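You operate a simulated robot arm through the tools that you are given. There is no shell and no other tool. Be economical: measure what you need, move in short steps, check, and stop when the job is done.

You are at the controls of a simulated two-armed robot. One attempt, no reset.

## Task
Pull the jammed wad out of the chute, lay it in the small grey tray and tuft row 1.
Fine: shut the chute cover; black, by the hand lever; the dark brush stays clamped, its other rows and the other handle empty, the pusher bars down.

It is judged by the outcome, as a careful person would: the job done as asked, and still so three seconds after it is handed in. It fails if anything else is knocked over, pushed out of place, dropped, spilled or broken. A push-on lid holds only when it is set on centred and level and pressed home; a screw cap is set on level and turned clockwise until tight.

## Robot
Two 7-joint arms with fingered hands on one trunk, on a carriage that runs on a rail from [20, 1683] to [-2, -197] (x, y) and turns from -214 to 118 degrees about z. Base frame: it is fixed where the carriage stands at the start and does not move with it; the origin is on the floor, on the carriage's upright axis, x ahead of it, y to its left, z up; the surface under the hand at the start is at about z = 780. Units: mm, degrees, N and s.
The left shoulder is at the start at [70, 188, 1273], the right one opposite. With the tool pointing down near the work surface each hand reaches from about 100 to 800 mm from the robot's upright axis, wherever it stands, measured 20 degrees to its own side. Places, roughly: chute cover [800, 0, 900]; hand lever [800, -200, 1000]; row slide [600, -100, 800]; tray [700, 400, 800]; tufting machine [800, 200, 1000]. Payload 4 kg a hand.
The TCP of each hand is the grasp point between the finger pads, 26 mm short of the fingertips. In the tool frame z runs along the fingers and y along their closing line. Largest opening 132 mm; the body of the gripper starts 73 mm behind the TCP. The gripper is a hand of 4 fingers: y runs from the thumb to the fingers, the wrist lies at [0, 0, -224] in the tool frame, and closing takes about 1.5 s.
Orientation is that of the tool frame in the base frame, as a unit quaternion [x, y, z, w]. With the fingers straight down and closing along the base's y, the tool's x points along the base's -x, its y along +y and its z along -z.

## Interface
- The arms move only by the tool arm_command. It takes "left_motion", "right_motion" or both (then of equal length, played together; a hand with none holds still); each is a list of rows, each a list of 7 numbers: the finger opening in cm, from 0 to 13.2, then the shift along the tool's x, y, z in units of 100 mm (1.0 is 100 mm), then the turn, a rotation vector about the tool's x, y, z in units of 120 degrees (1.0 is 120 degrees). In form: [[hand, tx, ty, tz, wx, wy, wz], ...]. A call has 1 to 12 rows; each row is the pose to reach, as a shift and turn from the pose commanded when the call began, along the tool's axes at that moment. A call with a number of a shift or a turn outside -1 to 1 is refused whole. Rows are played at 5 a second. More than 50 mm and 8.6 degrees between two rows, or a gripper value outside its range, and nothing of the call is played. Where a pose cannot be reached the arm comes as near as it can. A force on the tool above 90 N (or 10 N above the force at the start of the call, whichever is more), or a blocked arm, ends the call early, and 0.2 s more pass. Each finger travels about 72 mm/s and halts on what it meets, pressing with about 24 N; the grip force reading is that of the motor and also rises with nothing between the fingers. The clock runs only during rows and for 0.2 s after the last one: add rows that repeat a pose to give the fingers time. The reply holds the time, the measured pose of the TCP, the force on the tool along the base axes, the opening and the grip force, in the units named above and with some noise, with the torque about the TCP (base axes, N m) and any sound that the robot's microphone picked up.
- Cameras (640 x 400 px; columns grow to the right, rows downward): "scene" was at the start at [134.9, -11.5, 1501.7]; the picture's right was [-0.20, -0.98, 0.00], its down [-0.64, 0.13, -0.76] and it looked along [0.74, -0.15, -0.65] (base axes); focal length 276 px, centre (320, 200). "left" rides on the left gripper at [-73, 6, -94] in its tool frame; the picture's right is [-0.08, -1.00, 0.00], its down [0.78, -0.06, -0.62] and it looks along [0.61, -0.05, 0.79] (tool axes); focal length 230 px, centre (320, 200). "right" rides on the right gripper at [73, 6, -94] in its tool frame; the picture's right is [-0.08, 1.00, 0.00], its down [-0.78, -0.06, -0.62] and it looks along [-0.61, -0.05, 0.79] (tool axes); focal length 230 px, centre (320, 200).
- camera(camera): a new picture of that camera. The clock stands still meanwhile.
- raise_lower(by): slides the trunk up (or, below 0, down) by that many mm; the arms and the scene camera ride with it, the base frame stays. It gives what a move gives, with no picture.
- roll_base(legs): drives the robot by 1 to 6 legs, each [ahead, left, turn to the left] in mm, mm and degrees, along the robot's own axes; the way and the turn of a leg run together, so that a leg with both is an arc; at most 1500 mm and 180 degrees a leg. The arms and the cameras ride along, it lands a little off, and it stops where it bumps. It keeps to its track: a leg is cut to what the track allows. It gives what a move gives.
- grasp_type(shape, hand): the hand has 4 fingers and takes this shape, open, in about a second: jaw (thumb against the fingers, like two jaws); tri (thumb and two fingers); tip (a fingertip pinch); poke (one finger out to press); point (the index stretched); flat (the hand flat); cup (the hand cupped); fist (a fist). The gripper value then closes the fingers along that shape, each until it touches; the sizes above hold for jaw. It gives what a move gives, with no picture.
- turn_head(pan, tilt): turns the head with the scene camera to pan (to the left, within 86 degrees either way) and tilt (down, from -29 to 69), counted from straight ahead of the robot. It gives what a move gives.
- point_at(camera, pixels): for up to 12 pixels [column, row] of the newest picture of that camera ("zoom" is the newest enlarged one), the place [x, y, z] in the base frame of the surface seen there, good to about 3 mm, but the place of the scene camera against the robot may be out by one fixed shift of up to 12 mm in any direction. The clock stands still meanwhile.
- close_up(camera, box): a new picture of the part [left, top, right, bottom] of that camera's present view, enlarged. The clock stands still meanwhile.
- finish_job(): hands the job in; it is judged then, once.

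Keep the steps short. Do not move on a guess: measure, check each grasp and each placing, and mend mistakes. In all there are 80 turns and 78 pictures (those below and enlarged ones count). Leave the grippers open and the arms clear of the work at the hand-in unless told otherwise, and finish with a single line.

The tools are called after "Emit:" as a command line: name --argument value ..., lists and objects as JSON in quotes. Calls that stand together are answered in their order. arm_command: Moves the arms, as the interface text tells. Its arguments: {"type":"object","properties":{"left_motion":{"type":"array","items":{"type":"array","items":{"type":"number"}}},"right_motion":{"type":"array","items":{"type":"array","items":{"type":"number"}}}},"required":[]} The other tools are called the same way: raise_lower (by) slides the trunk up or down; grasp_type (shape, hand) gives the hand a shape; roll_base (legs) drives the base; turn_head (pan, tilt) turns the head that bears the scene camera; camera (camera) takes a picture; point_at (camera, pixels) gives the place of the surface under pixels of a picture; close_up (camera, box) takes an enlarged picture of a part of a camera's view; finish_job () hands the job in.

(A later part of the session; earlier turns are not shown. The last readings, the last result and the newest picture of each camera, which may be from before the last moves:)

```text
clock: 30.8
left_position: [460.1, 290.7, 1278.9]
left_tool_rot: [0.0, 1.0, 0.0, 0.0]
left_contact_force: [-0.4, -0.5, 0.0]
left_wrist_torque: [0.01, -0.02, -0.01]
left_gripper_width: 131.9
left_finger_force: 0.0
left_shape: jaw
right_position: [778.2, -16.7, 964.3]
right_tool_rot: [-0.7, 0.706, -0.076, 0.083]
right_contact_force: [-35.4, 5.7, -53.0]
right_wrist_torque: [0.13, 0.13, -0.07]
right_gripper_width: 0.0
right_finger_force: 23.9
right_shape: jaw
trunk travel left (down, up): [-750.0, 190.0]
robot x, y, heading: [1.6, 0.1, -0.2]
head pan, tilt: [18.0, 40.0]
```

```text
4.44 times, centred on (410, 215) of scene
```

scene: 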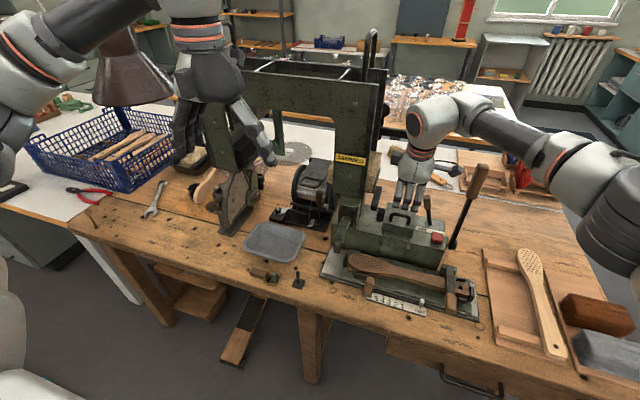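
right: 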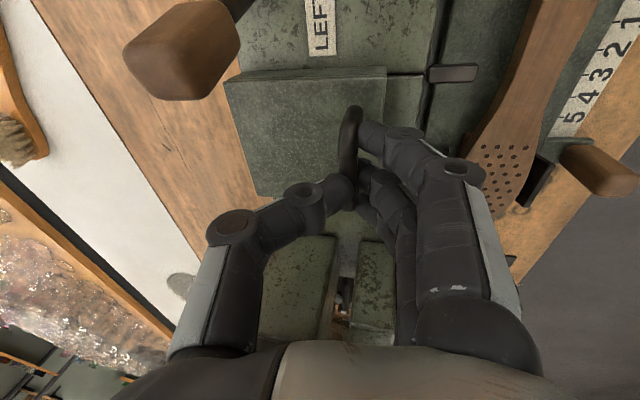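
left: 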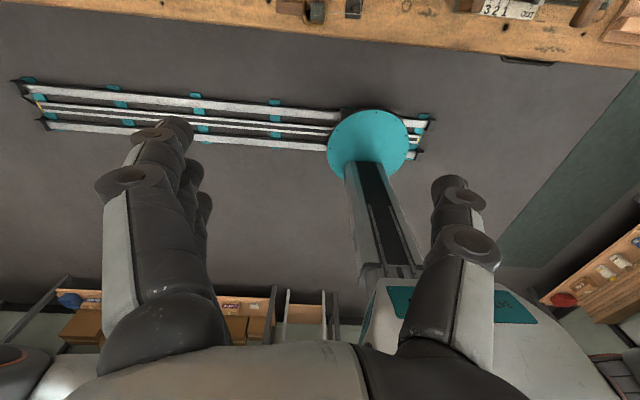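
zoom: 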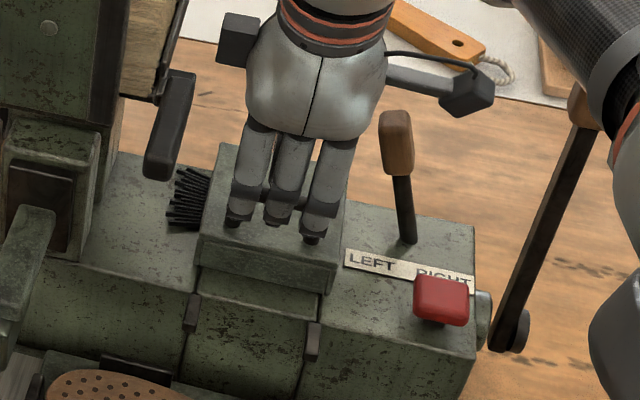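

The lift is resisted (≈64 N) and the cover stayed put, so it doesn't hinge that way with this force. Two slots run in x under the cover to the front strips, so it may slide. I'll relax and test a gentle pull forward (−x).

Emit:
arm_command --right_motion '[[0, 0, 0.1, 0.04, 0, 0, 0], [0, 0, 0.175, 0.079, 0, 0, 0], [0, 0, 0.27, 0.055, 0, 0, 0], [0, 0, 0.36, 0.03, 0, 0, 0], [0, 0, 0.36, 0.03, 0, 0, 0]]'

Emit:
camera --camera "right"

```text
clock: 31.9
left_position: [454.1, 290.8, 1282.5]
left_tool_rot: [0.0, 1.0, -0.001, 0.002]
left_contact_force: [-0.6, -0.1, -0.8]
left_wrist_torque: [0.01, 0.0, 0.01]
left_gripper_width: 131.9
left_finger_force: 0.1
left_shape: jaw
right_position: [744.4, -15.5, 965.8]
right_tool_rot: [-0.699, 0.705, -0.083, 0.091]
right_contact_force: [0.0, 1.3, 28.7]
right_wrist_torque: [0.14, -0.28, -0.12]
right_gripper_width: 2.8
right_finger_force: 24.0
right_shape: jaw
trunk travel left (down, up): [-750.0, 190.0]
robot x, y, heading: [1.3, -1.1, 0.1]
head pan, tilt: [18.0, 40.0]
```

```text
43 pictures are left
```

right: 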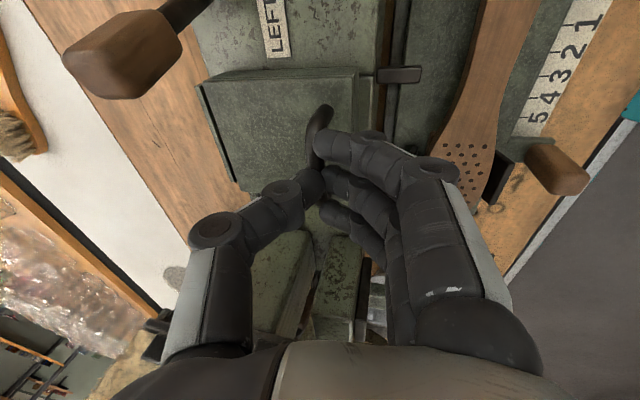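

The cover moved: it rotates forward about the front strips (hinges at about x 707, z 880). I'll follow that arc with increasing tilt.

Emit:
arm_command --right_motion '[[0, 0, 0.069, -0.045, 0.025, 0, 0], [0, 0, 0.137, -0.089, 0.05, 0, 0], [0, 0, 0.212, -0.12, 0.075, 0, 0], [0, 0, 0.287, -0.152, 0.1, 0, 0], [0, 0, 0.366, -0.17, 0.125, 0, 0], [0, 0, 0.445, -0.189, 0.15, 0, 0], [0, 0, 0.527, -0.194, 0.175, 0, 0], [0, 0, 0.609, -0.198, 0.2, 0, 0]]'

Emit:
camera --camera "right"

Emit:
close_up --camera "scene" --box '[340, 150, 480, 270]'

```text
clock: 33.8
left_position: [457.0, 289.8, 1279.9]
left_tool_rot: [0.0, 1.0, 0.001, 0.0]
left_contact_force: [0.6, -0.3, 0.1]
left_wrist_torque: [0.01, 0.02, -0.01]
left_gripper_width: 131.8
left_finger_force: 0.1
left_shape: jaw
right_position: [682.0, -16.1, 965.2]
right_tool_rot: [-0.665, 0.672, -0.227, 0.233]
right_contact_force: [0.8, 0.3, -0.2]
right_wrist_torque: [0.0, 0.03, 0.01]
right_gripper_width: 0.1
right_finger_force: 24.0
right_shape: jaw
trunk travel left (down, up): [-750.0, 190.0]
robot x, y, heading: [-2.0, -0.3, -0.1]
head pan, tilt: [18.0, 40.0]
```

```text
42 pictures are left
```

right: 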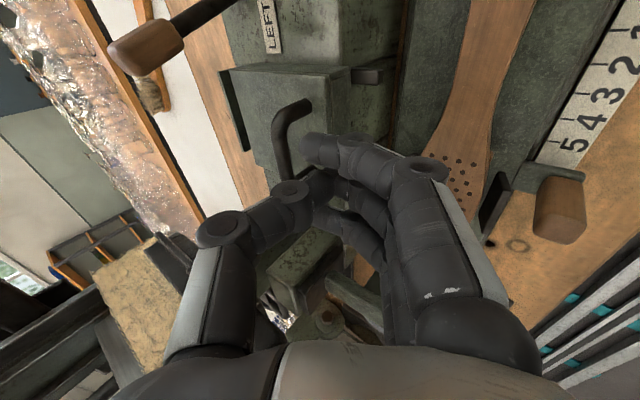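

```text
3.33 times, centred on (410, 210) of scene
```

zoom: 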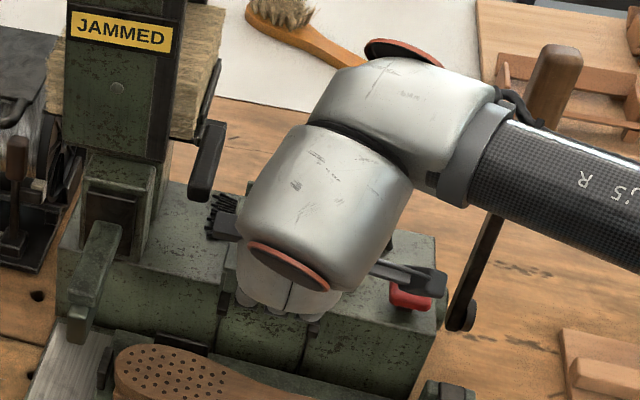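

Force is zero, so I may have slipped off the bail. Measuring the cover and bail now.

Emit:
point_at --camera "right" --pixels '[[300, 108], [277, 150], [240, 90], [340, 85], [232, 120], [330, 110], [290, 68], [370, 78], [260, 175]]'

Emit:
close_up --camera "right" --box '[200, 20, 400, 220]'

```text
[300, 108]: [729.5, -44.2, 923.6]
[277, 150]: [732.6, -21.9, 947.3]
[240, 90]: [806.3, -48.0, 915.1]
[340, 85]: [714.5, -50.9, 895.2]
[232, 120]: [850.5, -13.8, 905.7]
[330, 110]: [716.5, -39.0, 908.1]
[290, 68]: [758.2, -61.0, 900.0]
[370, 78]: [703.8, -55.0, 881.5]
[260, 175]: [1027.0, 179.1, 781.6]
```

```text
2.00 times, centred on (300, 120) of right
```

zoom: 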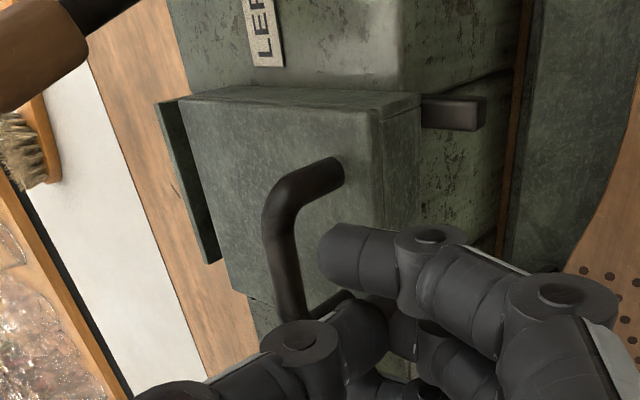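

The bail moved from x 764 to x 732 at the same height: the cover slid forward ~32 mm. Back the hand off and look at what is exposed.

Emit:
arm_command --right_motion '[[0, 0, 0, -0.4, 0, 0, 0], [0, 0, 0, -0.8, 0, 0, 0], [3, 0.3, 0, -1, 0, 0, 0], [5, 0.7, 0, -1, 0, 0, 0]]'

Emit:
close_up --camera "scene" --box '[350, 170, 470, 270]'

Emit:
camera --camera "right"

```text
clock: 34.8
left_position: [458.0, 287.5, 1280.0]
left_tool_rot: [0.0, 1.0, 0.001, 0.0]
left_contact_force: [0.3, 0.6, 0.6]
left_wrist_torque: [0.05, -0.01, 0.0]
left_gripper_width: 131.7
left_finger_force: 0.1
left_shape: jaw
right_position: [620.5, -89.8, 1043.6]
right_tool_rot: [-0.665, 0.672, -0.227, 0.233]
right_contact_force: [0.1, -0.9, 0.8]
right_wrist_torque: [0.0, 0.01, 0.01]
right_gripper_width: 49.5
right_finger_force: 0.0
right_shape: jaw
trunk travel left (down, up): [-750.0, 190.0]
robot x, y, heading: [-2.5, 1.3, 0.0]
head pan, tilt: [18.0, 40.0]
```

```text
4.00 times, centred on (410, 220) of scene
```

zoom: 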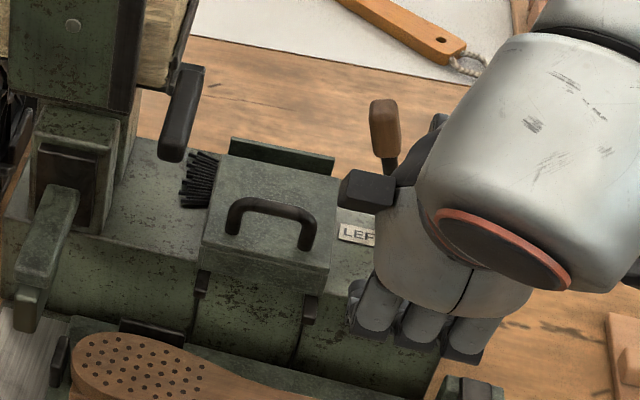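

```text
38 pictures are left
```

right: 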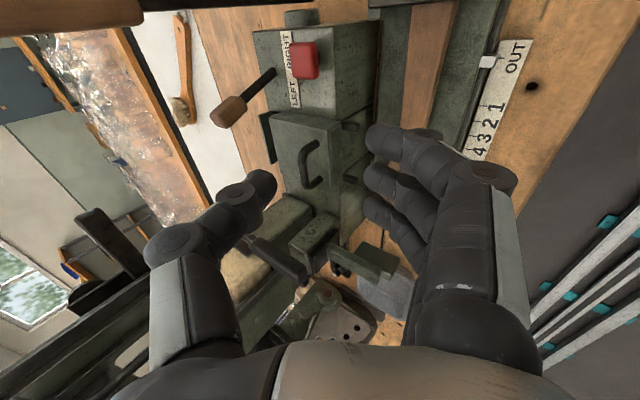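

The cover is a slider riding on the body. I'll regrip the bail at its new place (732, −18, 947) and pull it further forward.

Emit:
arm_command --right_motion '[[5, -0.25, -0.23, 0.16, -0.065, 0, 0], [5, -0.5, -0.47, 0.32, -0.13, 0, 0], [4, -0.74, -0.7, 0.483, -0.195, 0, 0], [4, -0.74, -0.7, 0.483, -0.195, 0, 0]]'

```text
clock: 35.8
left_position: [458.4, 289.0, 1280.9]
left_tool_rot: [0.001, 1.0, 0.0, 0.0]
left_contact_force: [0.2, -0.5, -0.4]
left_wrist_torque: [-0.02, -0.02, -0.03]
left_gripper_width: 132.1
left_finger_force: 0.1
left_shape: jaw
right_position: [706.9, -15.4, 1049.1]
right_tool_rot: [-0.699, 0.704, -0.084, 0.093]
right_contact_force: [-0.6, -0.5, 0.5]
right_wrist_torque: [0.02, -0.02, 0.02]
right_gripper_width: 40.3
right_finger_force: 0.0
right_shape: jaw
trunk travel left (down, up): [-750.0, 190.0]
robot x, y, heading: [0.6, -1.8, -0.1]
head pan, tilt: [18.0, 40.0]
```

Emit:
arm_command --right_motion '[[4, 0, 0, 0.35, 0, 0, 0], [4, 0, 0.01, 0.7, 0, 0, 0], [4, 0, 0.018, 1, 0, 0, 0], [4, 0, 0.018, 1, 0, 0, 0]]'

Emit:
arm_command --right_motion '[[4, 0, 0, 0.03, 0, 0, 0], [2.5, 0, 0, 0.03, 0, 0, 0], [1, 0, 0, 0.03, 0, 0, 0], [0, 0, 0, 0.03, 0, 0, 0], [0, 0, 0, 0.03, 0, 0, 0], [0, 0, 0, 0.03, 0, 0, 0], [0, 0, 0, 0.03, 0, 0, 0]]'

Emit:
close_up --camera "right" --box '[220, 50, 420, 250]'

```text
clock: 36.8
left_position: [458.4, 290.2, 1280.7]
left_tool_rot: [0.001, 1.0, 0.001, 0.0]
left_contact_force: [0.1, -0.4, 0.0]
left_wrist_torque: [0.0, 0.03, -0.03]
left_gripper_width: 131.9
left_finger_force: 0.1
left_shape: jaw
right_position: [730.2, -13.4, 949.2]
right_tool_rot: [-0.699, 0.704, -0.085, 0.093]
right_contact_force: [0.3, 0.1, 0.8]
right_wrist_torque: [-0.03, -0.03, -0.01]
right_gripper_width: 40.5
right_finger_force: 0.0
right_shape: jaw
trunk travel left (down, up): [-750.0, 190.0]
robot x, y, heading: [0.7, -3.5, -0.1]
head pan, tilt: [18.0, 40.0]
```

```text
clock: 38.4
left_position: [457.6, 290.1, 1281.0]
left_tool_rot: [0.0, 1.0, 0.0, 0.0]
left_contact_force: [1.0, 0.3, -0.3]
left_wrist_torque: [-0.01, 0.01, -0.01]
left_gripper_width: 132.0
left_finger_force: 0.1
left_shape: jaw
right_position: [730.8, -11.9, 946.5]
right_tool_rot: [-0.698, 0.705, -0.085, 0.092]
right_contact_force: [-0.1, 1.1, -5.7]
right_wrist_torque: [0.06, 0.24, -0.02]
right_gripper_width: 1.8
right_finger_force: 24.0
right_shape: jaw
trunk travel left (down, up): [-750.0, 190.0]
robot x, y, heading: [0.5, -0.1, 0.2]
head pan, tilt: [18.0, 40.0]
```

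```text
2.00 times, centred on (320, 150) of right
```

zoom: 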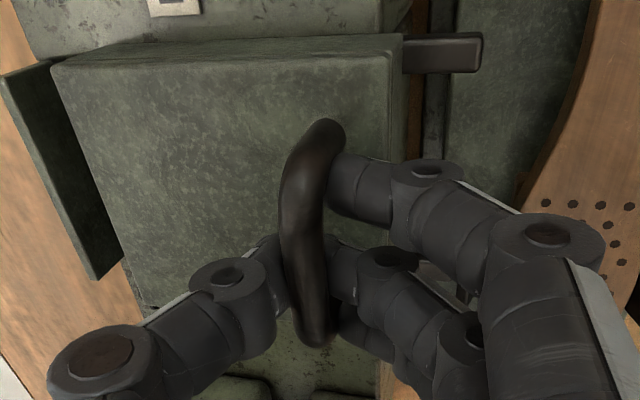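

Hooked again. Pull 40 mm straight forward.

Emit:
arm_command --right_motion '[[0, 0, 0.1, -0.025, 0, 0, 0], [0, 0, 0.2, -0.05, 0, 0, 0], [0, 0, 0.29, -0.075, 0, 0, 0], [0, 0, 0.388, -0.099, 0, 0, 0], [0, 0, 0.388, -0.099, 0, 0, 0]]'

Emit:
camera --camera "right"

```text
clock: 39.5
left_position: [458.7, 289.5, 1280.0]
left_tool_rot: [0.0, 1.0, 0.0, -0.001]
left_contact_force: [0.3, -0.6, -0.1]
left_wrist_torque: [-0.01, 0.01, 0.01]
left_gripper_width: 131.8
left_finger_force: 0.0
left_shape: jaw
right_position: [690.2, -13.4, 947.5]
right_tool_rot: [-0.698, 0.705, -0.085, 0.091]
right_contact_force: [-0.4, 2.5, -10.6]
right_wrist_torque: [0.07, 0.25, -0.06]
right_gripper_width: 1.6
right_finger_force: 24.2
right_shape: jaw
trunk travel left (down, up): [-750.0, 190.0]
robot x, y, heading: [-1.1, 2.6, -0.0]
head pan, tilt: [18.0, 40.0]
```

```text
36 pictures are left
```

right: 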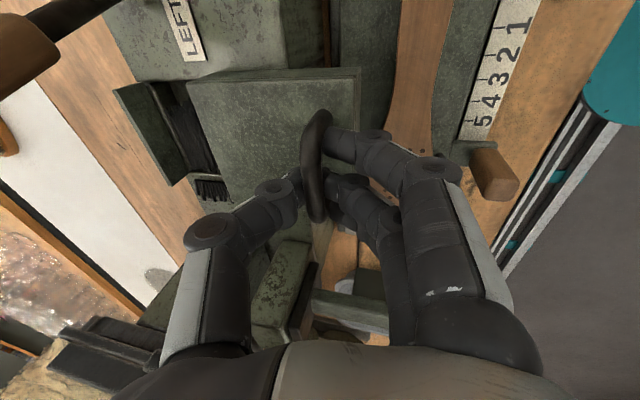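

The cover slides and the channel with the black wad is now open behind it. Enlarge it.

Emit:
close_up --camera "right" --box '[100, 60, 260, 220]'

Emit:
point_at --camera "right" --pixels '[[190, 130], [170, 90], [205, 165], [212, 188], [180, 115], [140, 120], [198, 90], [230, 190], [250, 100], [205, 195], [165, 100], [240, 160]]'

```text
2.50 times, centred on (180, 140) of right
```

zoom: 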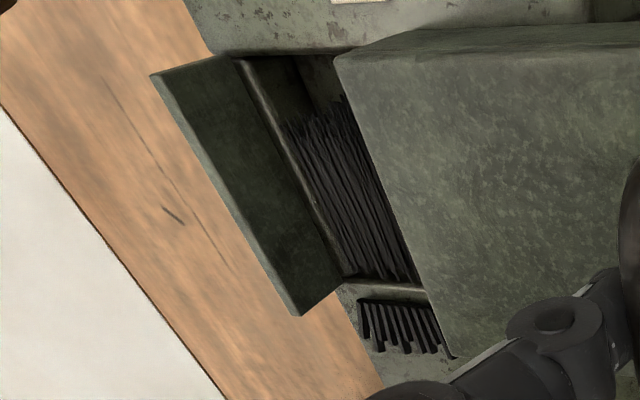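

```text
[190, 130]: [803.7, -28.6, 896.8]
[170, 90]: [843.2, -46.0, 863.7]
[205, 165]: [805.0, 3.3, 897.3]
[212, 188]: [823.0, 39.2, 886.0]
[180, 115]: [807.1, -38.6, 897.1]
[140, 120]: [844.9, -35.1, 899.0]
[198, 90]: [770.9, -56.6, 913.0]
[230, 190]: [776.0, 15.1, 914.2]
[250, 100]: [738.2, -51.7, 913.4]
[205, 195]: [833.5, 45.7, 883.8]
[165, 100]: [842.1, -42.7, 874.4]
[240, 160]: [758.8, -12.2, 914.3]
```

The wad lies along y (−40…48), top z≈897, and its left end passes a rim at y≈22. I'll pull the cover another 20 mm for room, then release and view.

Emit:
arm_command --right_motion '[[0, 0, 0.1, -0.025, 0, 0, 0], [0, 0, 0.2, -0.05, 0, 0, 0], [0, 0, 0.2, -0.05, 0, 0, 0]]'

Emit:
arm_command --right_motion '[[2, 0, 0, 0, 0, 0, 0], [4, 0, 0, 0, 0, 0, 0], [5, 0, 0, 0, 0, 0, 0], [5, 0, 0, -0.4, 0, 0, 0], [5, 0, 0, -0.8, 0, 0, 0], [5, 0, 0, -1, 0, 0, 0]]'

Emit:
camera --camera "right"

```text
clock: 40.4
left_position: [460.5, 290.5, 1280.8]
left_tool_rot: [0.0, 1.0, 0.0, -0.001]
left_contact_force: [-0.8, 1.0, 0.1]
left_wrist_torque: [0.0, -0.03, -0.03]
left_gripper_width: 132.0
left_finger_force: 0.1
left_shape: jaw
right_position: [673.1, -11.8, 947.8]
right_tool_rot: [-0.698, 0.705, -0.085, 0.092]
right_contact_force: [9.8, 1.9, -12.8]
right_wrist_torque: [0.01, 0.14, 0.0]
right_gripper_width: 1.3
right_finger_force: 24.0
right_shape: jaw
trunk travel left (down, up): [-750.0, 190.0]
robot x, y, heading: [0.3, 2.8, -0.1]
head pan, tilt: [18.0, 40.0]
```

```text
clock: 41.8
left_position: [458.1, 290.3, 1281.1]
left_tool_rot: [0.0, 1.0, 0.0, 0.0]
left_contact_force: [0.2, 0.0, 0.5]
left_wrist_torque: [0.02, 0.01, -0.01]
left_gripper_width: 131.9
left_finger_force: 0.1
left_shape: jaw
right_position: [646.4, -12.9, 1047.0]
right_tool_rot: [-0.698, 0.705, -0.086, 0.092]
right_contact_force: [0.0, -0.4, 0.2]
right_wrist_torque: [0.01, 0.01, -0.03]
right_gripper_width: 49.8
right_finger_force: 0.1
right_shape: jaw
trunk travel left (down, up): [-750.0, 190.0]
robot x, y, heading: [1.1, 1.8, -0.5]
head pan, tilt: [18.0, 40.0]
```

```text
34 pictures are left
```

right: 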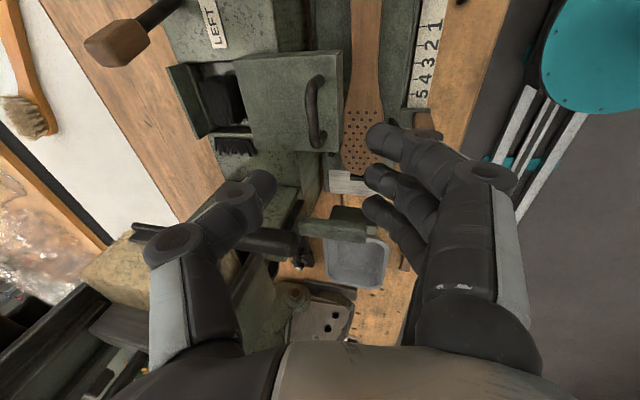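

Emit:
close_up --camera "right" --box '[160, 40, 290, 170]'

Emit:
point_at --camera "right" --pixels '[[207, 80], [237, 80], [213, 110], [240, 118], [225, 132], [237, 147], [225, 95], [195, 70], [215, 70], [250, 90], [228, 155], [245, 150]]'

```text
3.08 times, centred on (225, 105) of right
```

zoom: 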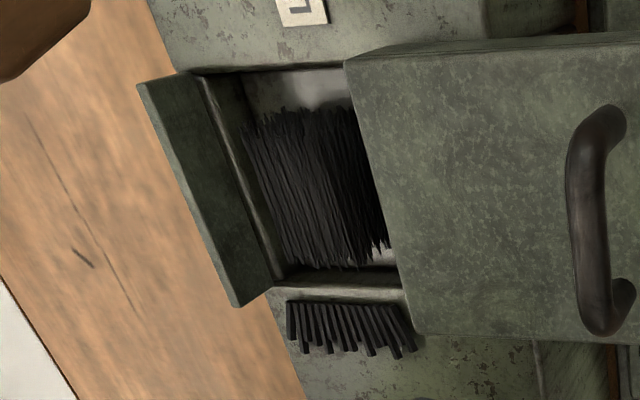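

```text
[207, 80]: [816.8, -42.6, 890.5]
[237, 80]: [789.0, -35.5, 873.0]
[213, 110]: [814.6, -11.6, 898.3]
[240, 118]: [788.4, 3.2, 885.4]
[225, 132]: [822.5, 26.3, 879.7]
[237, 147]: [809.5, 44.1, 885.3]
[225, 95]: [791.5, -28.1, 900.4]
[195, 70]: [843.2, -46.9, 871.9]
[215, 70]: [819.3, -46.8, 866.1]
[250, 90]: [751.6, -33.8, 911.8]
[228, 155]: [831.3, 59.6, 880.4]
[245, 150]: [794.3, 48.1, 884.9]
```

Measure the wad's side edges and channel walls precisely in that enlarged picture.

Emit:
point_at --camera "zoom" --pixels '[[255, 150], [275, 210], [292, 255], [345, 115], [378, 215], [355, 255], [240, 150], [258, 210], [215, 170], [383, 252], [310, 120], [340, 280]]'

Emit:
turn_head --pan -2 --tilt 42

Emit:
close_up --camera "scene" --box '[240, 120, 440, 260]'

```text
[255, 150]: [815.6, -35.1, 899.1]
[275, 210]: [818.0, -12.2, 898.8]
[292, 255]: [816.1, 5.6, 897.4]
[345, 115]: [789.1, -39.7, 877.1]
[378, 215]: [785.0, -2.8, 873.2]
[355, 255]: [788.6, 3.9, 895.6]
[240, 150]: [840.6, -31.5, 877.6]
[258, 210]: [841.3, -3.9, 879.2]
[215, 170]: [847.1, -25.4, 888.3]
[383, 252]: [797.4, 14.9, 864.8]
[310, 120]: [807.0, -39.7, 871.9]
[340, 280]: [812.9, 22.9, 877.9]
```

```text
clock: 42.6
left_position: [456.4, 289.3, 1280.6]
left_tool_rot: [0.0, 1.0, 0.001, 0.001]
left_contact_force: [-0.1, -0.8, 0.4]
left_wrist_torque: [-0.01, 0.0, -0.01]
left_gripper_width: 131.8
left_finger_force: 0.1
left_shape: jaw
right_position: [643.8, -12.6, 1045.3]
right_tool_rot: [-0.699, 0.704, -0.086, 0.093]
right_contact_force: [0.5, 0.5, -0.4]
right_wrist_torque: [-0.02, 0.0, -0.01]
right_gripper_width: 49.5
right_finger_force: 0.0
right_shape: jaw
trunk travel left (down, up): [-750.0, 190.0]
robot x, y, heading: [-4.4, -0.6, 0.1]
head pan, tilt: [-2.0, 42.0]
```

```text
2.86 times, centred on (340, 190) of scene
```

zoom: 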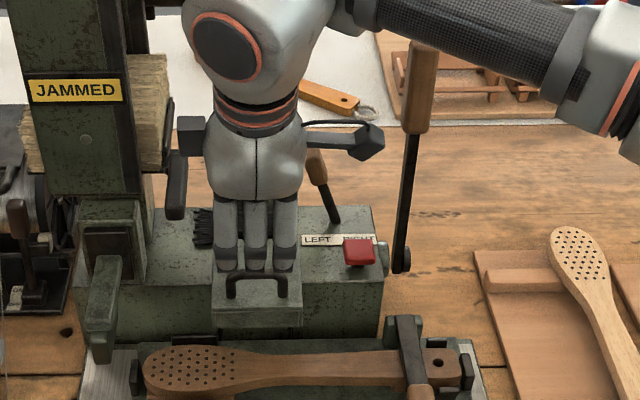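

The wad is x 786–818, y −39…7, top z 898, with free room on both x-sides. I'll use the right hand (closing along x), but need more reach: retract, roll the base left. First check the lamp on the left for clearance.

Emit:
arm_command --right_motion '[[5, 0, 0.4, -0.2, 0, 0, 0], [5, 0, 0.8, -0.3, 0, 0, 0], [5, 0, 1, -0.4, 0, 0, 0]]'

Emit:
turn_head --pan 35 --tilt 35

Emit:
camera --camera "scene"

```text
clock: 43.4
left_position: [457.6, 290.2, 1280.2]
left_tool_rot: [-0.001, 1.0, 0.001, -0.001]
left_contact_force: [0.0, -0.5, -0.1]
left_wrist_torque: [0.02, 0.0, 0.0]
left_gripper_width: 132.0
left_finger_force: 0.2
left_shape: jaw
right_position: [538.3, -10.8, 1059.5]
right_tool_rot: [-0.698, 0.705, -0.085, 0.092]
right_contact_force: [-0.2, -0.3, -0.6]
right_wrist_torque: [-0.02, 0.0, 0.01]
right_gripper_width: 49.4
right_finger_force: 0.0
right_shape: jaw
trunk travel left (down, up): [-750.0, 190.0]
robot x, y, heading: [0.8, 2.2, -0.0]
head pan, tilt: [-2.0, 42.0]
```

```text
clock: 44.4
left_position: [458.0, 290.7, 1280.5]
left_tool_rot: [0.0, 1.0, 0.0, 0.0]
left_contact_force: [-0.2, 0.1, -0.2]
left_wrist_torque: [0.02, 0.01, 0.03]
left_gripper_width: 131.9
left_finger_force: 0.2
left_shape: jaw
right_position: [540.1, -12.8, 1059.2]
right_tool_rot: [-0.699, 0.704, -0.085, 0.092]
right_contact_force: [-1.0, 1.4, -0.4]
right_wrist_torque: [-0.02, 0.01, 0.0]
right_gripper_width: 49.6
right_finger_force: 0.1
right_shape: jaw
trunk travel left (down, up): [-750.0, 190.0]
robot x, y, heading: [2.7, 1.2, -0.1]
head pan, tilt: [35.0, 35.0]
```

```text
31 pictures are left
```

scene: 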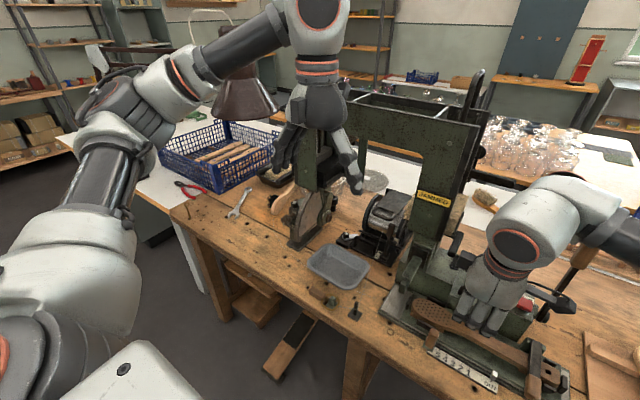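

Nothing is in the way on the left. Roll 160 mm left, then bring the hand back in front of the wad and tilt 5° more.

Emit:
roll_base --legs '[[0, 160, 0]]'

Emit:
arm_command --right_motion '[[5, 0.4, 0, -0.2, 0, 0, 0], [5, 0.8, 0, -0.4, 0.045, 0, 0], [5, 1, 0, -0.5, 0.045, 0, 0]]'

```text
clock: 45.8
left_position: [460.3, 448.7, 1282.1]
left_tool_rot: [-0.001, 1.0, 0.001, 0.0]
left_contact_force: [-0.1, -0.1, -0.2]
left_wrist_torque: [0.02, -0.01, 0.01]
left_gripper_width: 131.6
left_finger_force: 0.1
left_shape: jaw
right_position: [541.8, 147.9, 1060.0]
right_tool_rot: [-0.698, 0.705, -0.085, 0.094]
right_contact_force: [0.0, -0.6, -1.4]
right_wrist_torque: [0.02, -0.02, 0.0]
right_gripper_width: 49.7
right_finger_force: 0.1
right_shape: jaw
trunk travel left (down, up): [-750.0, 190.0]
robot x, y, heading: [4.9, 163.7, -0.1]
head pan, tilt: [35.0, 35.0]
```

```text
clock: 46.6
left_position: [459.9, 453.7, 1280.2]
left_tool_rot: [0.0, 1.0, -0.001, 0.0]
left_contact_force: [0.3, 1.3, -0.6]
left_wrist_torque: [0.01, -0.03, -0.01]
left_gripper_width: 132.0
left_finger_force: 0.1
left_shape: jaw
right_position: [530.2, 50.5, 1108.1]
right_tool_rot: [-0.693, 0.7, -0.119, 0.125]
right_contact_force: [0.8, 0.9, 0.5]
right_wrist_torque: [0.0, -0.04, -0.01]
right_gripper_width: 49.3
right_finger_force: 0.0
right_shape: jaw
trunk travel left (down, up): [-750.0, 190.0]
robot x, y, heading: [0.8, 162.5, -0.2]
head pan, tilt: [35.0, 35.0]
```

Emit:
arm_command --right_motion '[[5, 0.22, -0.3, 0.2, 0, 0, 0], [5, 0.44, -0.6, 0.4, 0, 0, 0], [5, 0.66, -0.9, 0.6, 0, 0, 0], [5, 0.66, -0.9, 0.6, 0, 0, 0]]'

Emit:
arm_command --right_motion '[[5, 0, -0.3, 0.2, 0, 0, 0], [5, 0, -0.6, 0.4, 0, 0, 0], [5, 0, -0.9, 0.7, 0, 0, 0], [5, 0, -0.91, 1, 0, 0, 0], [5, 0, -0.91, 1, 0, 0, 0]]'

Emit:
camera --camera "right"

```text
clock: 47.6
left_position: [460.1, 452.5, 1280.7]
left_tool_rot: [0.0, 1.0, 0.001, -0.001]
left_contact_force: [-0.1, -0.6, 0.2]
left_wrist_torque: [0.0, 0.0, 0.02]
left_gripper_width: 131.9
left_finger_force: 0.1
left_shape: jaw
right_position: [634.3, -18.6, 1080.7]
right_tool_rot: [-0.693, 0.7, -0.119, 0.126]
right_contact_force: [-0.3, -0.3, -0.6]
right_wrist_torque: [-0.02, 0.04, 0.0]
right_gripper_width: 49.7
right_finger_force: 0.0
right_shape: jaw
trunk travel left (down, up): [-750.0, 190.0]
robot x, y, heading: [2.3, 162.7, -0.2]
head pan, tilt: [35.0, 35.0]
```

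```text
clock: 48.8
left_position: [458.7, 452.7, 1281.3]
left_tool_rot: [0.0, 1.0, 0.0, 0.0]
left_contact_force: [-0.1, -0.3, 0.3]
left_wrist_torque: [-0.01, -0.02, 0.01]
left_gripper_width: 131.9
left_finger_force: 0.1
left_shape: jaw
right_position: [752.7, -16.5, 1017.6]
right_tool_rot: [-0.694, 0.699, -0.118, 0.125]
right_contact_force: [0.0, 0.0, -0.8]
right_wrist_torque: [0.0, 0.0, -0.01]
right_gripper_width: 49.6
right_finger_force: 0.1
right_shape: jaw
trunk travel left (down, up): [-750.0, 190.0]
robot x, y, heading: [1.2, 163.1, -0.0]
head pan, tilt: [35.0, 35.0]
```

```text
30 pictures are left
```

right: 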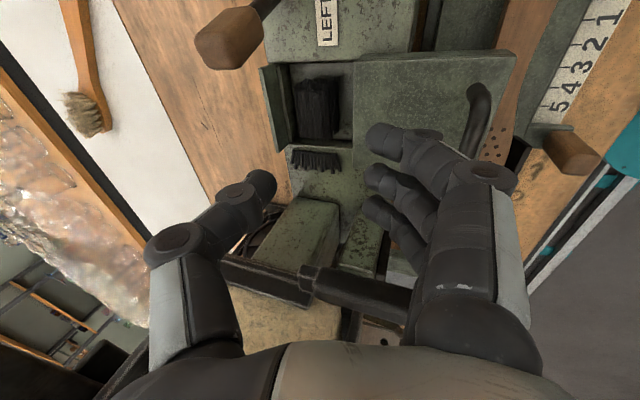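

Aligned over the wad. Descend along the tool axis in two steps, then close.

Emit:
arm_command --right_motion '[[5, 0, -0.01, 0.4, 0, 0, 0], [5, 0, -0.02, 0.8, 0, 0, 0], [5, 0, -0.03, 1, 0, 0, 0], [5, 0, -0.03, 1, 0, 0, 0]]'

Emit:
camera --camera "right"

```text
clock: 49.8
left_position: [454.4, 452.4, 1283.4]
left_tool_rot: [0.0, 1.0, 0.0, 0.003]
left_contact_force: [0.2, -0.6, 0.1]
left_wrist_torque: [0.01, 0.03, 0.02]
left_gripper_width: 131.9
left_finger_force: 0.0
left_shape: jaw
right_position: [788.8, -15.8, 932.8]
right_tool_rot: [-0.692, 0.7, -0.123, 0.131]
right_contact_force: [-1.3, -5.9, 53.2]
right_wrist_torque: [-0.18, 0.57, 0.07]
right_gripper_width: 42.8
right_finger_force: 0.1
right_shape: jaw
trunk travel left (down, up): [-750.0, 190.0]
robot x, y, heading: [-0.3, 163.9, -0.2]
head pan, tilt: [35.0, 35.0]
```

```text
29 pictures are left
```

right: 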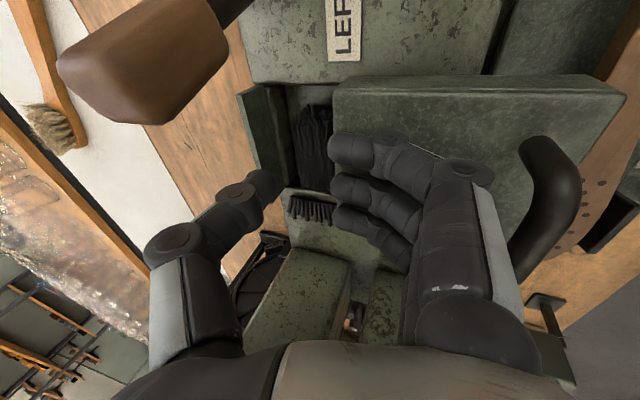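

Contact: the near fingers landed on the cover's rear edge. Measure where the cover edge is now.

Emit:
point_at --camera "right" --pixels '[[338, 90], [345, 120], [540, 170], [320, 115], [302, 115], [317, 180], [620, 95], [310, 215], [330, 100]]'

Emit:
arm_command --right_motion '[[5, 0, 0, -0.2, 0, 0, 0], [5, 0, 0, -0.4, 0, 0, 0], [5, 0, 0, -0.4, 0, 0, 0]]'

Emit:
close_up --camera "right" --box '[220, 60, 420, 220]'

```text
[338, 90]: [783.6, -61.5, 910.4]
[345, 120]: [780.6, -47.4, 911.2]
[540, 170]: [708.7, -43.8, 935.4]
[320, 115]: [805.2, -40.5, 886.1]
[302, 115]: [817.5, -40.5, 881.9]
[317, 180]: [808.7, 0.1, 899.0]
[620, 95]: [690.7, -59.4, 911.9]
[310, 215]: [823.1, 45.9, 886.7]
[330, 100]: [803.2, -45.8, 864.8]
```

```text
clock: 50.6
left_position: [457.6, 452.3, 1281.6]
left_tool_rot: [0.0, 1.0, 0.0, 0.001]
left_contact_force: [0.7, -0.1, -0.6]
left_wrist_torque: [0.02, -0.03, 0.0]
left_gripper_width: 131.9
left_finger_force: 0.0
left_shape: jaw
right_position: [774.5, -17.2, 961.9]
right_tool_rot: [-0.693, 0.7, -0.119, 0.124]
right_contact_force: [0.2, 0.2, -0.3]
right_wrist_torque: [0.0, 0.01, 0.02]
right_gripper_width: 49.5
right_finger_force: 0.1
right_shape: jaw
trunk travel left (down, up): [-750.0, 190.0]
robot x, y, heading: [2.9, 160.8, 0.2]
head pan, tilt: [35.0, 35.0]
```

```text
2.50 times, centred on (320, 140) of right
```

zoom: 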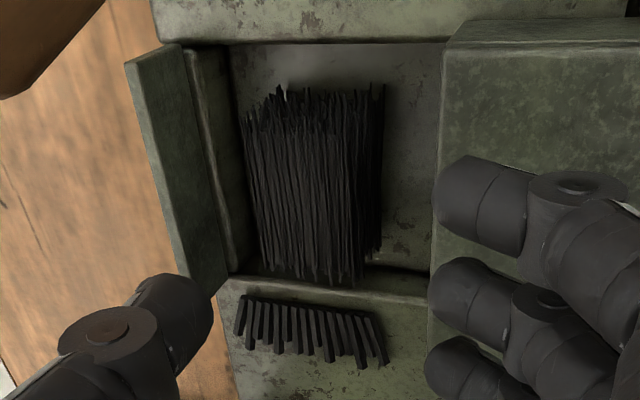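

The cover had been dragged back to edge x≈783 (bail ≈708). I'll close the fingers, place them behind the bail, and push the cover fully forward.

Emit:
arm_command --right_motion '[[3, 0, 0, -0.3, 0, 0, 0], [0, 0, 0.226, -0.38, 0, 0, 0], [0, 0, 0.226, -0.38, 0, 0, 0], [0, 0, 0.226, -0.38, 0, 0, 0], [0, 0, 0.33, -0.1, 0, 0, 0], [0, 0, 0.406, 0.066, 0, 0, 0], [0, 0, 0.406, 0.066, 0, 0, 0]]'

Emit:
arm_command --right_motion '[[0, 0, 0.2, -0.07, 0, 0, 0], [0, 0, 0.4, -0.14, 0, 0, 0], [0, 0, 0.6, -0.22, 0, 0, 0], [0, 0, 0.68, -0.245, 0, 0, 0]]'

Emit:
camera --camera "right"

```text
clock: 52.2
left_position: [458.1, 451.7, 1280.2]
left_tool_rot: [0.0, 1.0, 0.0, 0.001]
left_contact_force: [-0.5, -0.1, -0.1]
left_wrist_torque: [0.01, 0.0, 0.02]
left_gripper_width: 131.7
left_finger_force: 0.0
left_shape: jaw
right_position: [738.4, -16.7, 943.4]
right_tool_rot: [-0.693, 0.7, -0.12, 0.125]
right_contact_force: [-0.9, -2.2, 10.1]
right_wrist_torque: [-0.12, -0.03, 0.01]
right_gripper_width: 0.0
right_finger_force: 24.4
right_shape: jaw
trunk travel left (down, up): [-750.0, 190.0]
robot x, y, heading: [3.3, 159.6, -0.2]
head pan, tilt: [35.0, 35.0]
```

```text
clock: 53.0
left_position: [460.2, 453.0, 1279.8]
left_tool_rot: [0.0, 1.0, 0.0, 0.001]
left_contact_force: [-0.5, 0.1, -0.1]
left_wrist_torque: [-0.02, -0.04, 0.03]
left_gripper_width: 131.8
left_finger_force: 0.0
left_shape: jaw
right_position: [694.5, -16.1, 960.7]
right_tool_rot: [-0.688, 0.699, -0.13, 0.144]
right_contact_force: [37.8, -2.8, 29.1]
right_wrist_torque: [-0.08, -0.17, -0.02]
right_gripper_width: 0.1
right_finger_force: 24.1
right_shape: jaw
trunk travel left (down, up): [-750.0, 190.0]
robot x, y, heading: [6.8, 160.0, -0.1]
head pan, tilt: [35.0, 35.0]
stopped in row 4 (right hand): the force on the tool passed its limit at 91 N (the readings are from after the stop); the commanded pose is now the measured one
```

```text
27 pictures are left
```

right: 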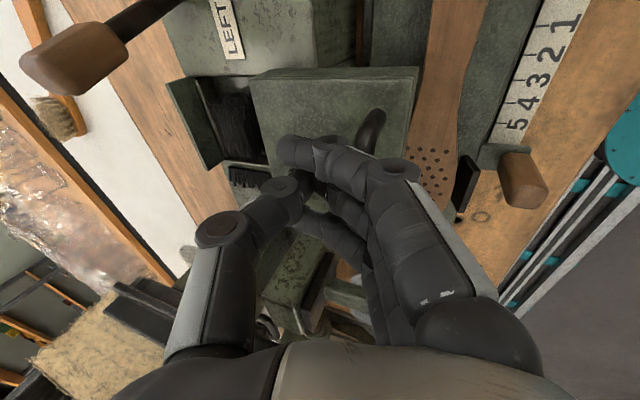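

Emit:
point_at --camera "right" --pixels '[[258, 90], [268, 125], [372, 120], [240, 100], [408, 80]]'

Emit:
arm_command --right_motion '[[0, 0, -0.1, -0.1, 0, 0, 0], [0, 0, -0.15, -0.45, -0.03, 0, 0], [4, 0, -0.15, -0.9, -0.05, 0, 0], [5, 0, -0.15, -1, -0.05, 0, 0]]'

Emit:
camera --camera "right"

```text
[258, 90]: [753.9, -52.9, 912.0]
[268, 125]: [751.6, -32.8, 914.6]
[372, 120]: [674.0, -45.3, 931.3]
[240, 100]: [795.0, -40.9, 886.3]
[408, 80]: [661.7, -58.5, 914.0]
```

```text
clock: 54.0
left_position: [459.7, 452.2, 1280.6]
left_tool_rot: [0.0, 1.0, 0.0, 0.0]
left_contact_force: [0.8, 0.0, -0.1]
left_wrist_torque: [0.0, 0.0, 0.02]
left_gripper_width: 131.9
left_finger_force: 0.2
left_shape: jaw
right_position: [665.5, -17.9, 1050.4]
right_tool_rot: [-0.696, 0.705, -0.089, 0.101]
right_contact_force: [-0.3, -0.7, 0.0]
right_wrist_torque: [0.02, -0.01, -0.01]
right_gripper_width: 48.8
right_finger_force: 0.0
right_shape: jaw
trunk travel left (down, up): [-750.0, 190.0]
robot x, y, heading: [1.4, 163.8, -0.1]
head pan, tilt: [35.0, 35.0]
```

```text
26 pictures are left
```

right: 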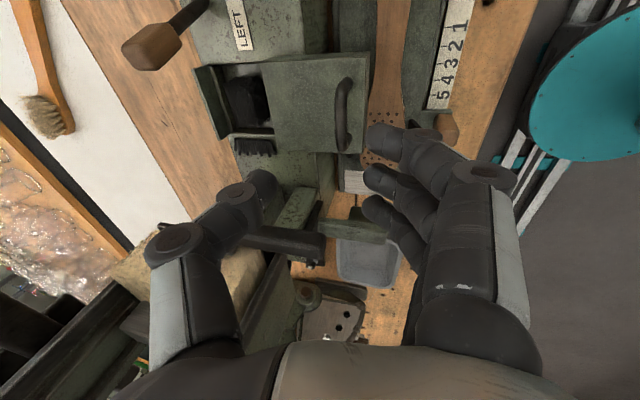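

The cover is at its stop (rear edge x≈753). I'll raise the hand, lower the trunk 60 mm for reach, then come in more steeply over the wad.

Emit:
arm_command --right_motion '[[4.6, 0, 0, -0.3, 0, 0, 0], [4.6, 0, 0, -0.6, 0, 0, 0]]'

Emit:
raise_lower --by -60

```text
clock: 54.6
left_position: [458.9, 453.1, 1280.1]
left_tool_rot: [0.0, 1.0, 0.0, 0.0]
left_contact_force: [-0.3, -0.8, -0.2]
left_wrist_torque: [0.02, 0.01, -0.01]
left_gripper_width: 131.7
left_finger_force: 0.1
left_shape: jaw
right_position: [651.4, -19.3, 1110.1]
right_tool_rot: [-0.696, 0.705, -0.089, 0.102]
right_contact_force: [-0.3, -0.2, 0.4]
right_wrist_torque: [0.0, -0.05, -0.03]
right_gripper_width: 46.3
right_finger_force: 0.1
right_shape: jaw
trunk travel left (down, up): [-750.0, 190.0]
robot x, y, heading: [6.4, 160.1, -0.1]
head pan, tilt: [35.0, 35.0]
```

```text
clock: 55.6
left_position: [459.3, 452.6, 1220.5]
left_tool_rot: [0.001, 1.0, -0.001, 0.0]
left_contact_force: [0.1, 0.0, -0.3]
left_wrist_torque: [-0.03, 0.01, -0.04]
left_gripper_width: 131.6
left_finger_force: 0.0
left_shape: jaw
right_position: [653.6, -19.6, 1048.8]
right_tool_rot: [-0.695, 0.706, -0.089, 0.102]
right_contact_force: [0.2, -0.9, -0.3]
right_wrist_torque: [0.03, 0.01, 0.01]
right_gripper_width: 46.3
right_finger_force: 0.1
right_shape: jaw
trunk travel left (down, up): [-690.0, 250.0]
robot x, y, heading: [-0.1, 162.7, 0.1]
head pan, tilt: [35.0, 35.0]
```

Emit:
arm_command --right_motion '[[4.6, -0.01, -0.28, 0.2, 0, 0, 0], [4.6, -0.02, -0.56, 0.4, 0, 0, 0], [4.6, -0.026, -0.82, 0.63, 0, 0, 0]]'

Emit:
arm_command --right_motion '[[4.6, 0, -0.2, 0.2, 0, 0, 0], [4.6, 0, -0.31, 0.6, 0, 0, 0], [4.6, 0, -0.31, 0.6, 0, 0, 0]]'

Emit:
close_up --camera "right" --box '[220, 60, 420, 220]'

```text
clock: 56.5
left_position: [460.5, 452.8, 1218.7]
left_tool_rot: [0.001, 1.0, 0.001, 0.0]
left_contact_force: [0.8, 0.8, -0.2]
left_wrist_torque: [0.0, 0.01, -0.01]
left_gripper_width: 131.9
left_finger_force: 0.0
left_shape: jaw
right_position: [750.3, -15.8, 1010.0]
right_tool_rot: [-0.695, 0.706, -0.089, 0.101]
right_contact_force: [0.3, 0.5, 0.1]
right_wrist_torque: [0.02, -0.01, 0.03]
right_gripper_width: 46.6
right_finger_force: 0.1
right_shape: jaw
trunk travel left (down, up): [-690.0, 250.0]
robot x, y, heading: [2.9, 161.9, 0.1]
head pan, tilt: [35.0, 35.0]
```

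```text
clock: 57.2
left_position: [459.7, 451.0, 1221.5]
left_tool_rot: [0.0, 1.0, 0.0, 0.001]
left_contact_force: [0.3, 0.7, 0.5]
left_wrist_torque: [0.02, -0.04, -0.01]
left_gripper_width: 131.8
left_finger_force: 0.0
left_shape: jaw
right_position: [793.2, -17.8, 962.1]
right_tool_rot: [-0.696, 0.705, -0.089, 0.102]
right_contact_force: [-1.0, -0.9, -0.1]
right_wrist_torque: [0.0, 0.0, 0.01]
right_gripper_width: 46.1
right_finger_force: 0.0
right_shape: jaw
trunk travel left (down, up): [-690.0, 250.0]
robot x, y, heading: [4.6, 162.1, -0.4]
head pan, tilt: [35.0, 35.0]
```

```text
2.50 times, centred on (320, 140) of right
```

zoom: 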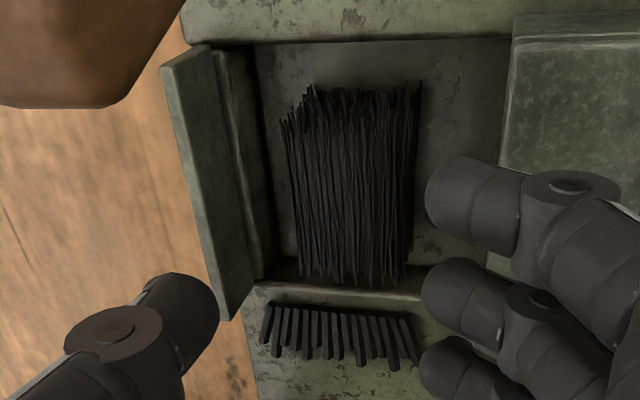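

The hand straddles the wad cleanly. Descend 59 mm and close.

Emit:
arm_command --right_motion '[[4.6, 0, 0.04, 0.2, 0, 0, 0], [4.6, 0, 0.08, 0.4, 0, 0, 0], [4.6, 0, 0.109, 0.58, 0, 0, 0], [4.6, 0, 0.109, 0.58, 0, 0, 0]]'

Emit:
arm_command --right_motion '[[3, 0, 0, 0, 0, 0, 0], [2, 0, 0, 0, 0, 0, 0], [1, 0, 0, 0, 0, 0, 0], [1, 0, 0, 0, 0, 0, 0], [1, 0, 0, 0, 0, 0, 0]]'

Emit:
camera --camera "right"

```text
clock: 58.1
left_position: [457.9, 452.1, 1222.5]
left_tool_rot: [0.0, 1.0, 0.001, 0.001]
left_contact_force: [0.3, -0.7, 0.4]
left_wrist_torque: [0.02, 0.12, 0.0]
left_gripper_width: 131.5
left_finger_force: 0.1
left_shape: jaw
right_position: [804.3, -13.8, 932.8]
right_tool_rot: [-0.692, 0.705, -0.095, 0.121]
right_contact_force: [0.2, -6.1, 75.0]
right_wrist_torque: [-0.49, 2.75, 0.11]
right_gripper_width: 42.8
right_finger_force: 0.1
right_shape: jaw
trunk travel left (down, up): [-690.0, 250.0]
robot x, y, heading: [0.8, 163.8, -0.3]
head pan, tilt: [35.0, 35.0]
stopped in row 4 (right hand): the force on the tool passed its limit at 94 N (the readings are from after the stop); the commanded pose is now the measured one
```

```text
clock: 59.3
left_position: [451.9, 453.1, 1222.8]
left_tool_rot: [0.001, 1.0, -0.001, 0.003]
left_contact_force: [0.6, 0.9, 1.1]
left_wrist_torque: [0.0, 0.01, -0.02]
left_gripper_width: 132.0
left_finger_force: 0.0
left_shape: jaw
right_position: [800.3, -12.3, 927.9]
right_tool_rot: [-0.694, 0.705, -0.096, 0.114]
right_contact_force: [-0.6, 1.9, 50.4]
right_wrist_torque: [-0.22, 0.92, -0.11]
right_gripper_width: 9.2
right_finger_force: 0.1
right_shape: jaw
trunk travel left (down, up): [-690.0, 250.0]
robot x, y, heading: [4.3, 162.4, 0.1]
head pan, tilt: [35.0, 35.0]
```

```text
24 pictures are left
```

right: 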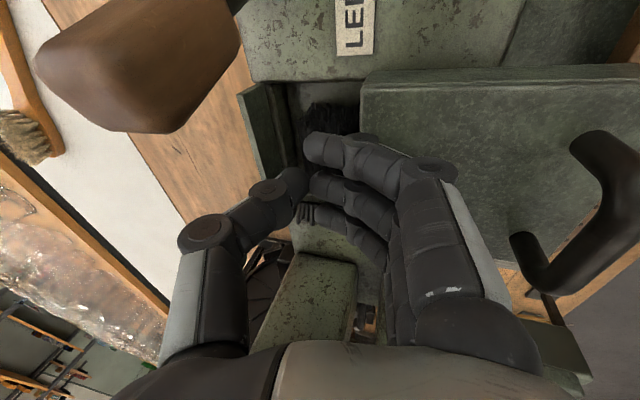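

Blocked again by the near fingers on the cover edge (torque says contact ~37 mm in front of TCP): fingers are thicker than assumed. Rise and re-measure the cover edge.

Emit:
arm_command --right_motion '[[1, 0, 0, -0.2, 0, 0, 0], [2.5, 0, 0, -0.4, 0, 0, 0], [4, 0, 0, -0.4, 0, 0, 0], [4, 0, 0, -0.4, 0, 0, 0]]'

Emit:
close_up --camera "right" --box '[220, 60, 420, 220]'

Emit:
point_at --camera "zoom" --pixels '[[300, 130], [400, 130], [350, 250], [430, 80], [520, 60], [530, 120], [260, 150], [440, 200], [550, 205], [440, 290], [200, 300], [285, 90]]'

```text
clock: 60.3
left_position: [461.5, 450.8, 1219.8]
left_tool_rot: [0.0, 1.0, 0.0, 0.0]
left_contact_force: [0.8, 0.0, -0.2]
left_wrist_torque: [0.03, -0.03, -0.01]
left_gripper_width: 131.7
left_finger_force: 0.1
left_shape: jaw
right_position: [793.1, -18.5, 957.1]
right_tool_rot: [-0.694, 0.706, -0.092, 0.11]
right_contact_force: [-0.3, -0.2, 0.6]
right_wrist_torque: [0.0, 0.02, 0.05]
right_gripper_width: 39.6
right_finger_force: 0.1
right_shape: jaw
trunk travel left (down, up): [-690.0, 250.0]
robot x, y, heading: [-2.3, 160.6, 0.4]
head pan, tilt: [35.0, 35.0]
```

```text
2.50 times, centred on (320, 140) of right
```

zoom: 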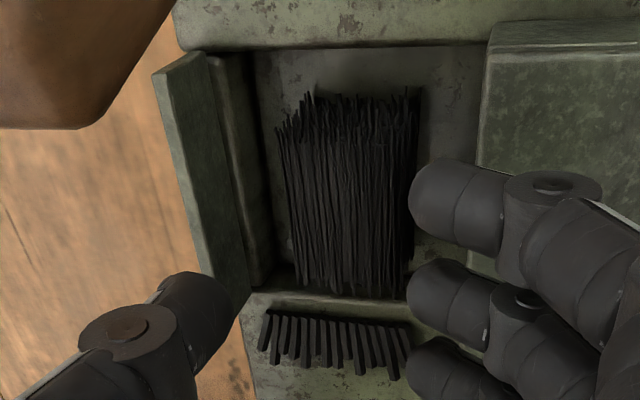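

```text
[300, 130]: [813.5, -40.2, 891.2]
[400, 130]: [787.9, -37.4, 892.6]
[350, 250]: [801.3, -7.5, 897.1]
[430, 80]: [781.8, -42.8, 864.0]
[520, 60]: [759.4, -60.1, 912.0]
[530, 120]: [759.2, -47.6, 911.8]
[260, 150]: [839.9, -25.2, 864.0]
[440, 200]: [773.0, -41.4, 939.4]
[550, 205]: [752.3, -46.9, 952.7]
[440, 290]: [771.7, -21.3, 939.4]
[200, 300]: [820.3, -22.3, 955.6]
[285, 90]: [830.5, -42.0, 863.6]
```

The knuckles at this opening bulge onto the cover, so closing along x won't fit. I'll instead grip the wad across its length (along y), with the hand turned back to yaw 0. Rise clear, then turn.

Emit:
arm_command --right_motion '[[4, 0, 0, -0.4, 0, 0, 0], [4, 0, 0.1, -0.8, 0, 0, 0], [4, 0, 0.4, -1, 0, 0, 0], [4, 0, 0.7, -1, 0, 0, 0]]'

Emit:
arm_command --right_motion '[[4, 0, 0, -0.1, 0, 0, 0.06], [4, 0, 0, -0.2, 0, 0, 0.12], [4, 0, 0, -0.2, 0, 0, 0.18], [4, 0, 0, -0.2, 0, 0, 0.24], [4, 0, 0, -0.2, 0, 0, 0.3], [4, 0, 0, -0.2, 0, 0, 0.36], [4, 0, 0, -0.2, 0, 0, 0.43], [4, 0, 0, -0.2, 0, 0, 0.5], [5, 0, 0, -0.2, 0, 0, 0.56], [6, 0, 0, -0.2, 0, 0, 0.63], [6, 0, 0, -0.2, 0, 0, 0.69], [6, 0, 0, -0.2, 0, 0, 0.75]]'

```text
clock: 61.3
left_position: [460.6, 450.5, 1220.4]
left_tool_rot: [0.0, 1.0, 0.0, 0.001]
left_contact_force: [0.2, -0.6, -0.5]
left_wrist_torque: [0.02, -0.02, 0.0]
left_gripper_width: 132.0
left_finger_force: 0.0
left_shape: jaw
right_position: [696.6, -18.3, 1034.6]
right_tool_rot: [-0.694, 0.705, -0.092, 0.11]
right_contact_force: [-0.8, -0.5, -0.2]
right_wrist_torque: [-0.02, -0.04, -0.02]
right_gripper_width: 39.7
right_finger_force: 0.0
right_shape: jaw
trunk travel left (down, up): [-690.0, 250.0]
robot x, y, heading: [3.1, 164.3, -0.0]
head pan, tilt: [35.0, 35.0]
```

```text
clock: 63.9
left_position: [459.6, 450.6, 1221.5]
left_tool_rot: [0.001, 1.0, 0.0, 0.0]
left_contact_force: [-0.3, 0.0, -0.6]
left_wrist_torque: [0.01, 0.0, 0.03]
left_gripper_width: 131.9
left_finger_force: 0.0
left_shape: jaw
right_position: [690.9, -17.3, 1052.0]
right_tool_rot: [0.01, 0.99, 0.013, 0.143]
right_contact_force: [-0.4, 0.4, 0.1]
right_wrist_torque: [-0.01, -0.01, -0.02]
right_gripper_width: 59.4
right_finger_force: 0.0
right_shape: jaw
trunk travel left (down, up): [-690.0, 250.0]
robot x, y, heading: [4.7, 166.6, 0.3]
head pan, tilt: [35.0, 35.0]
```

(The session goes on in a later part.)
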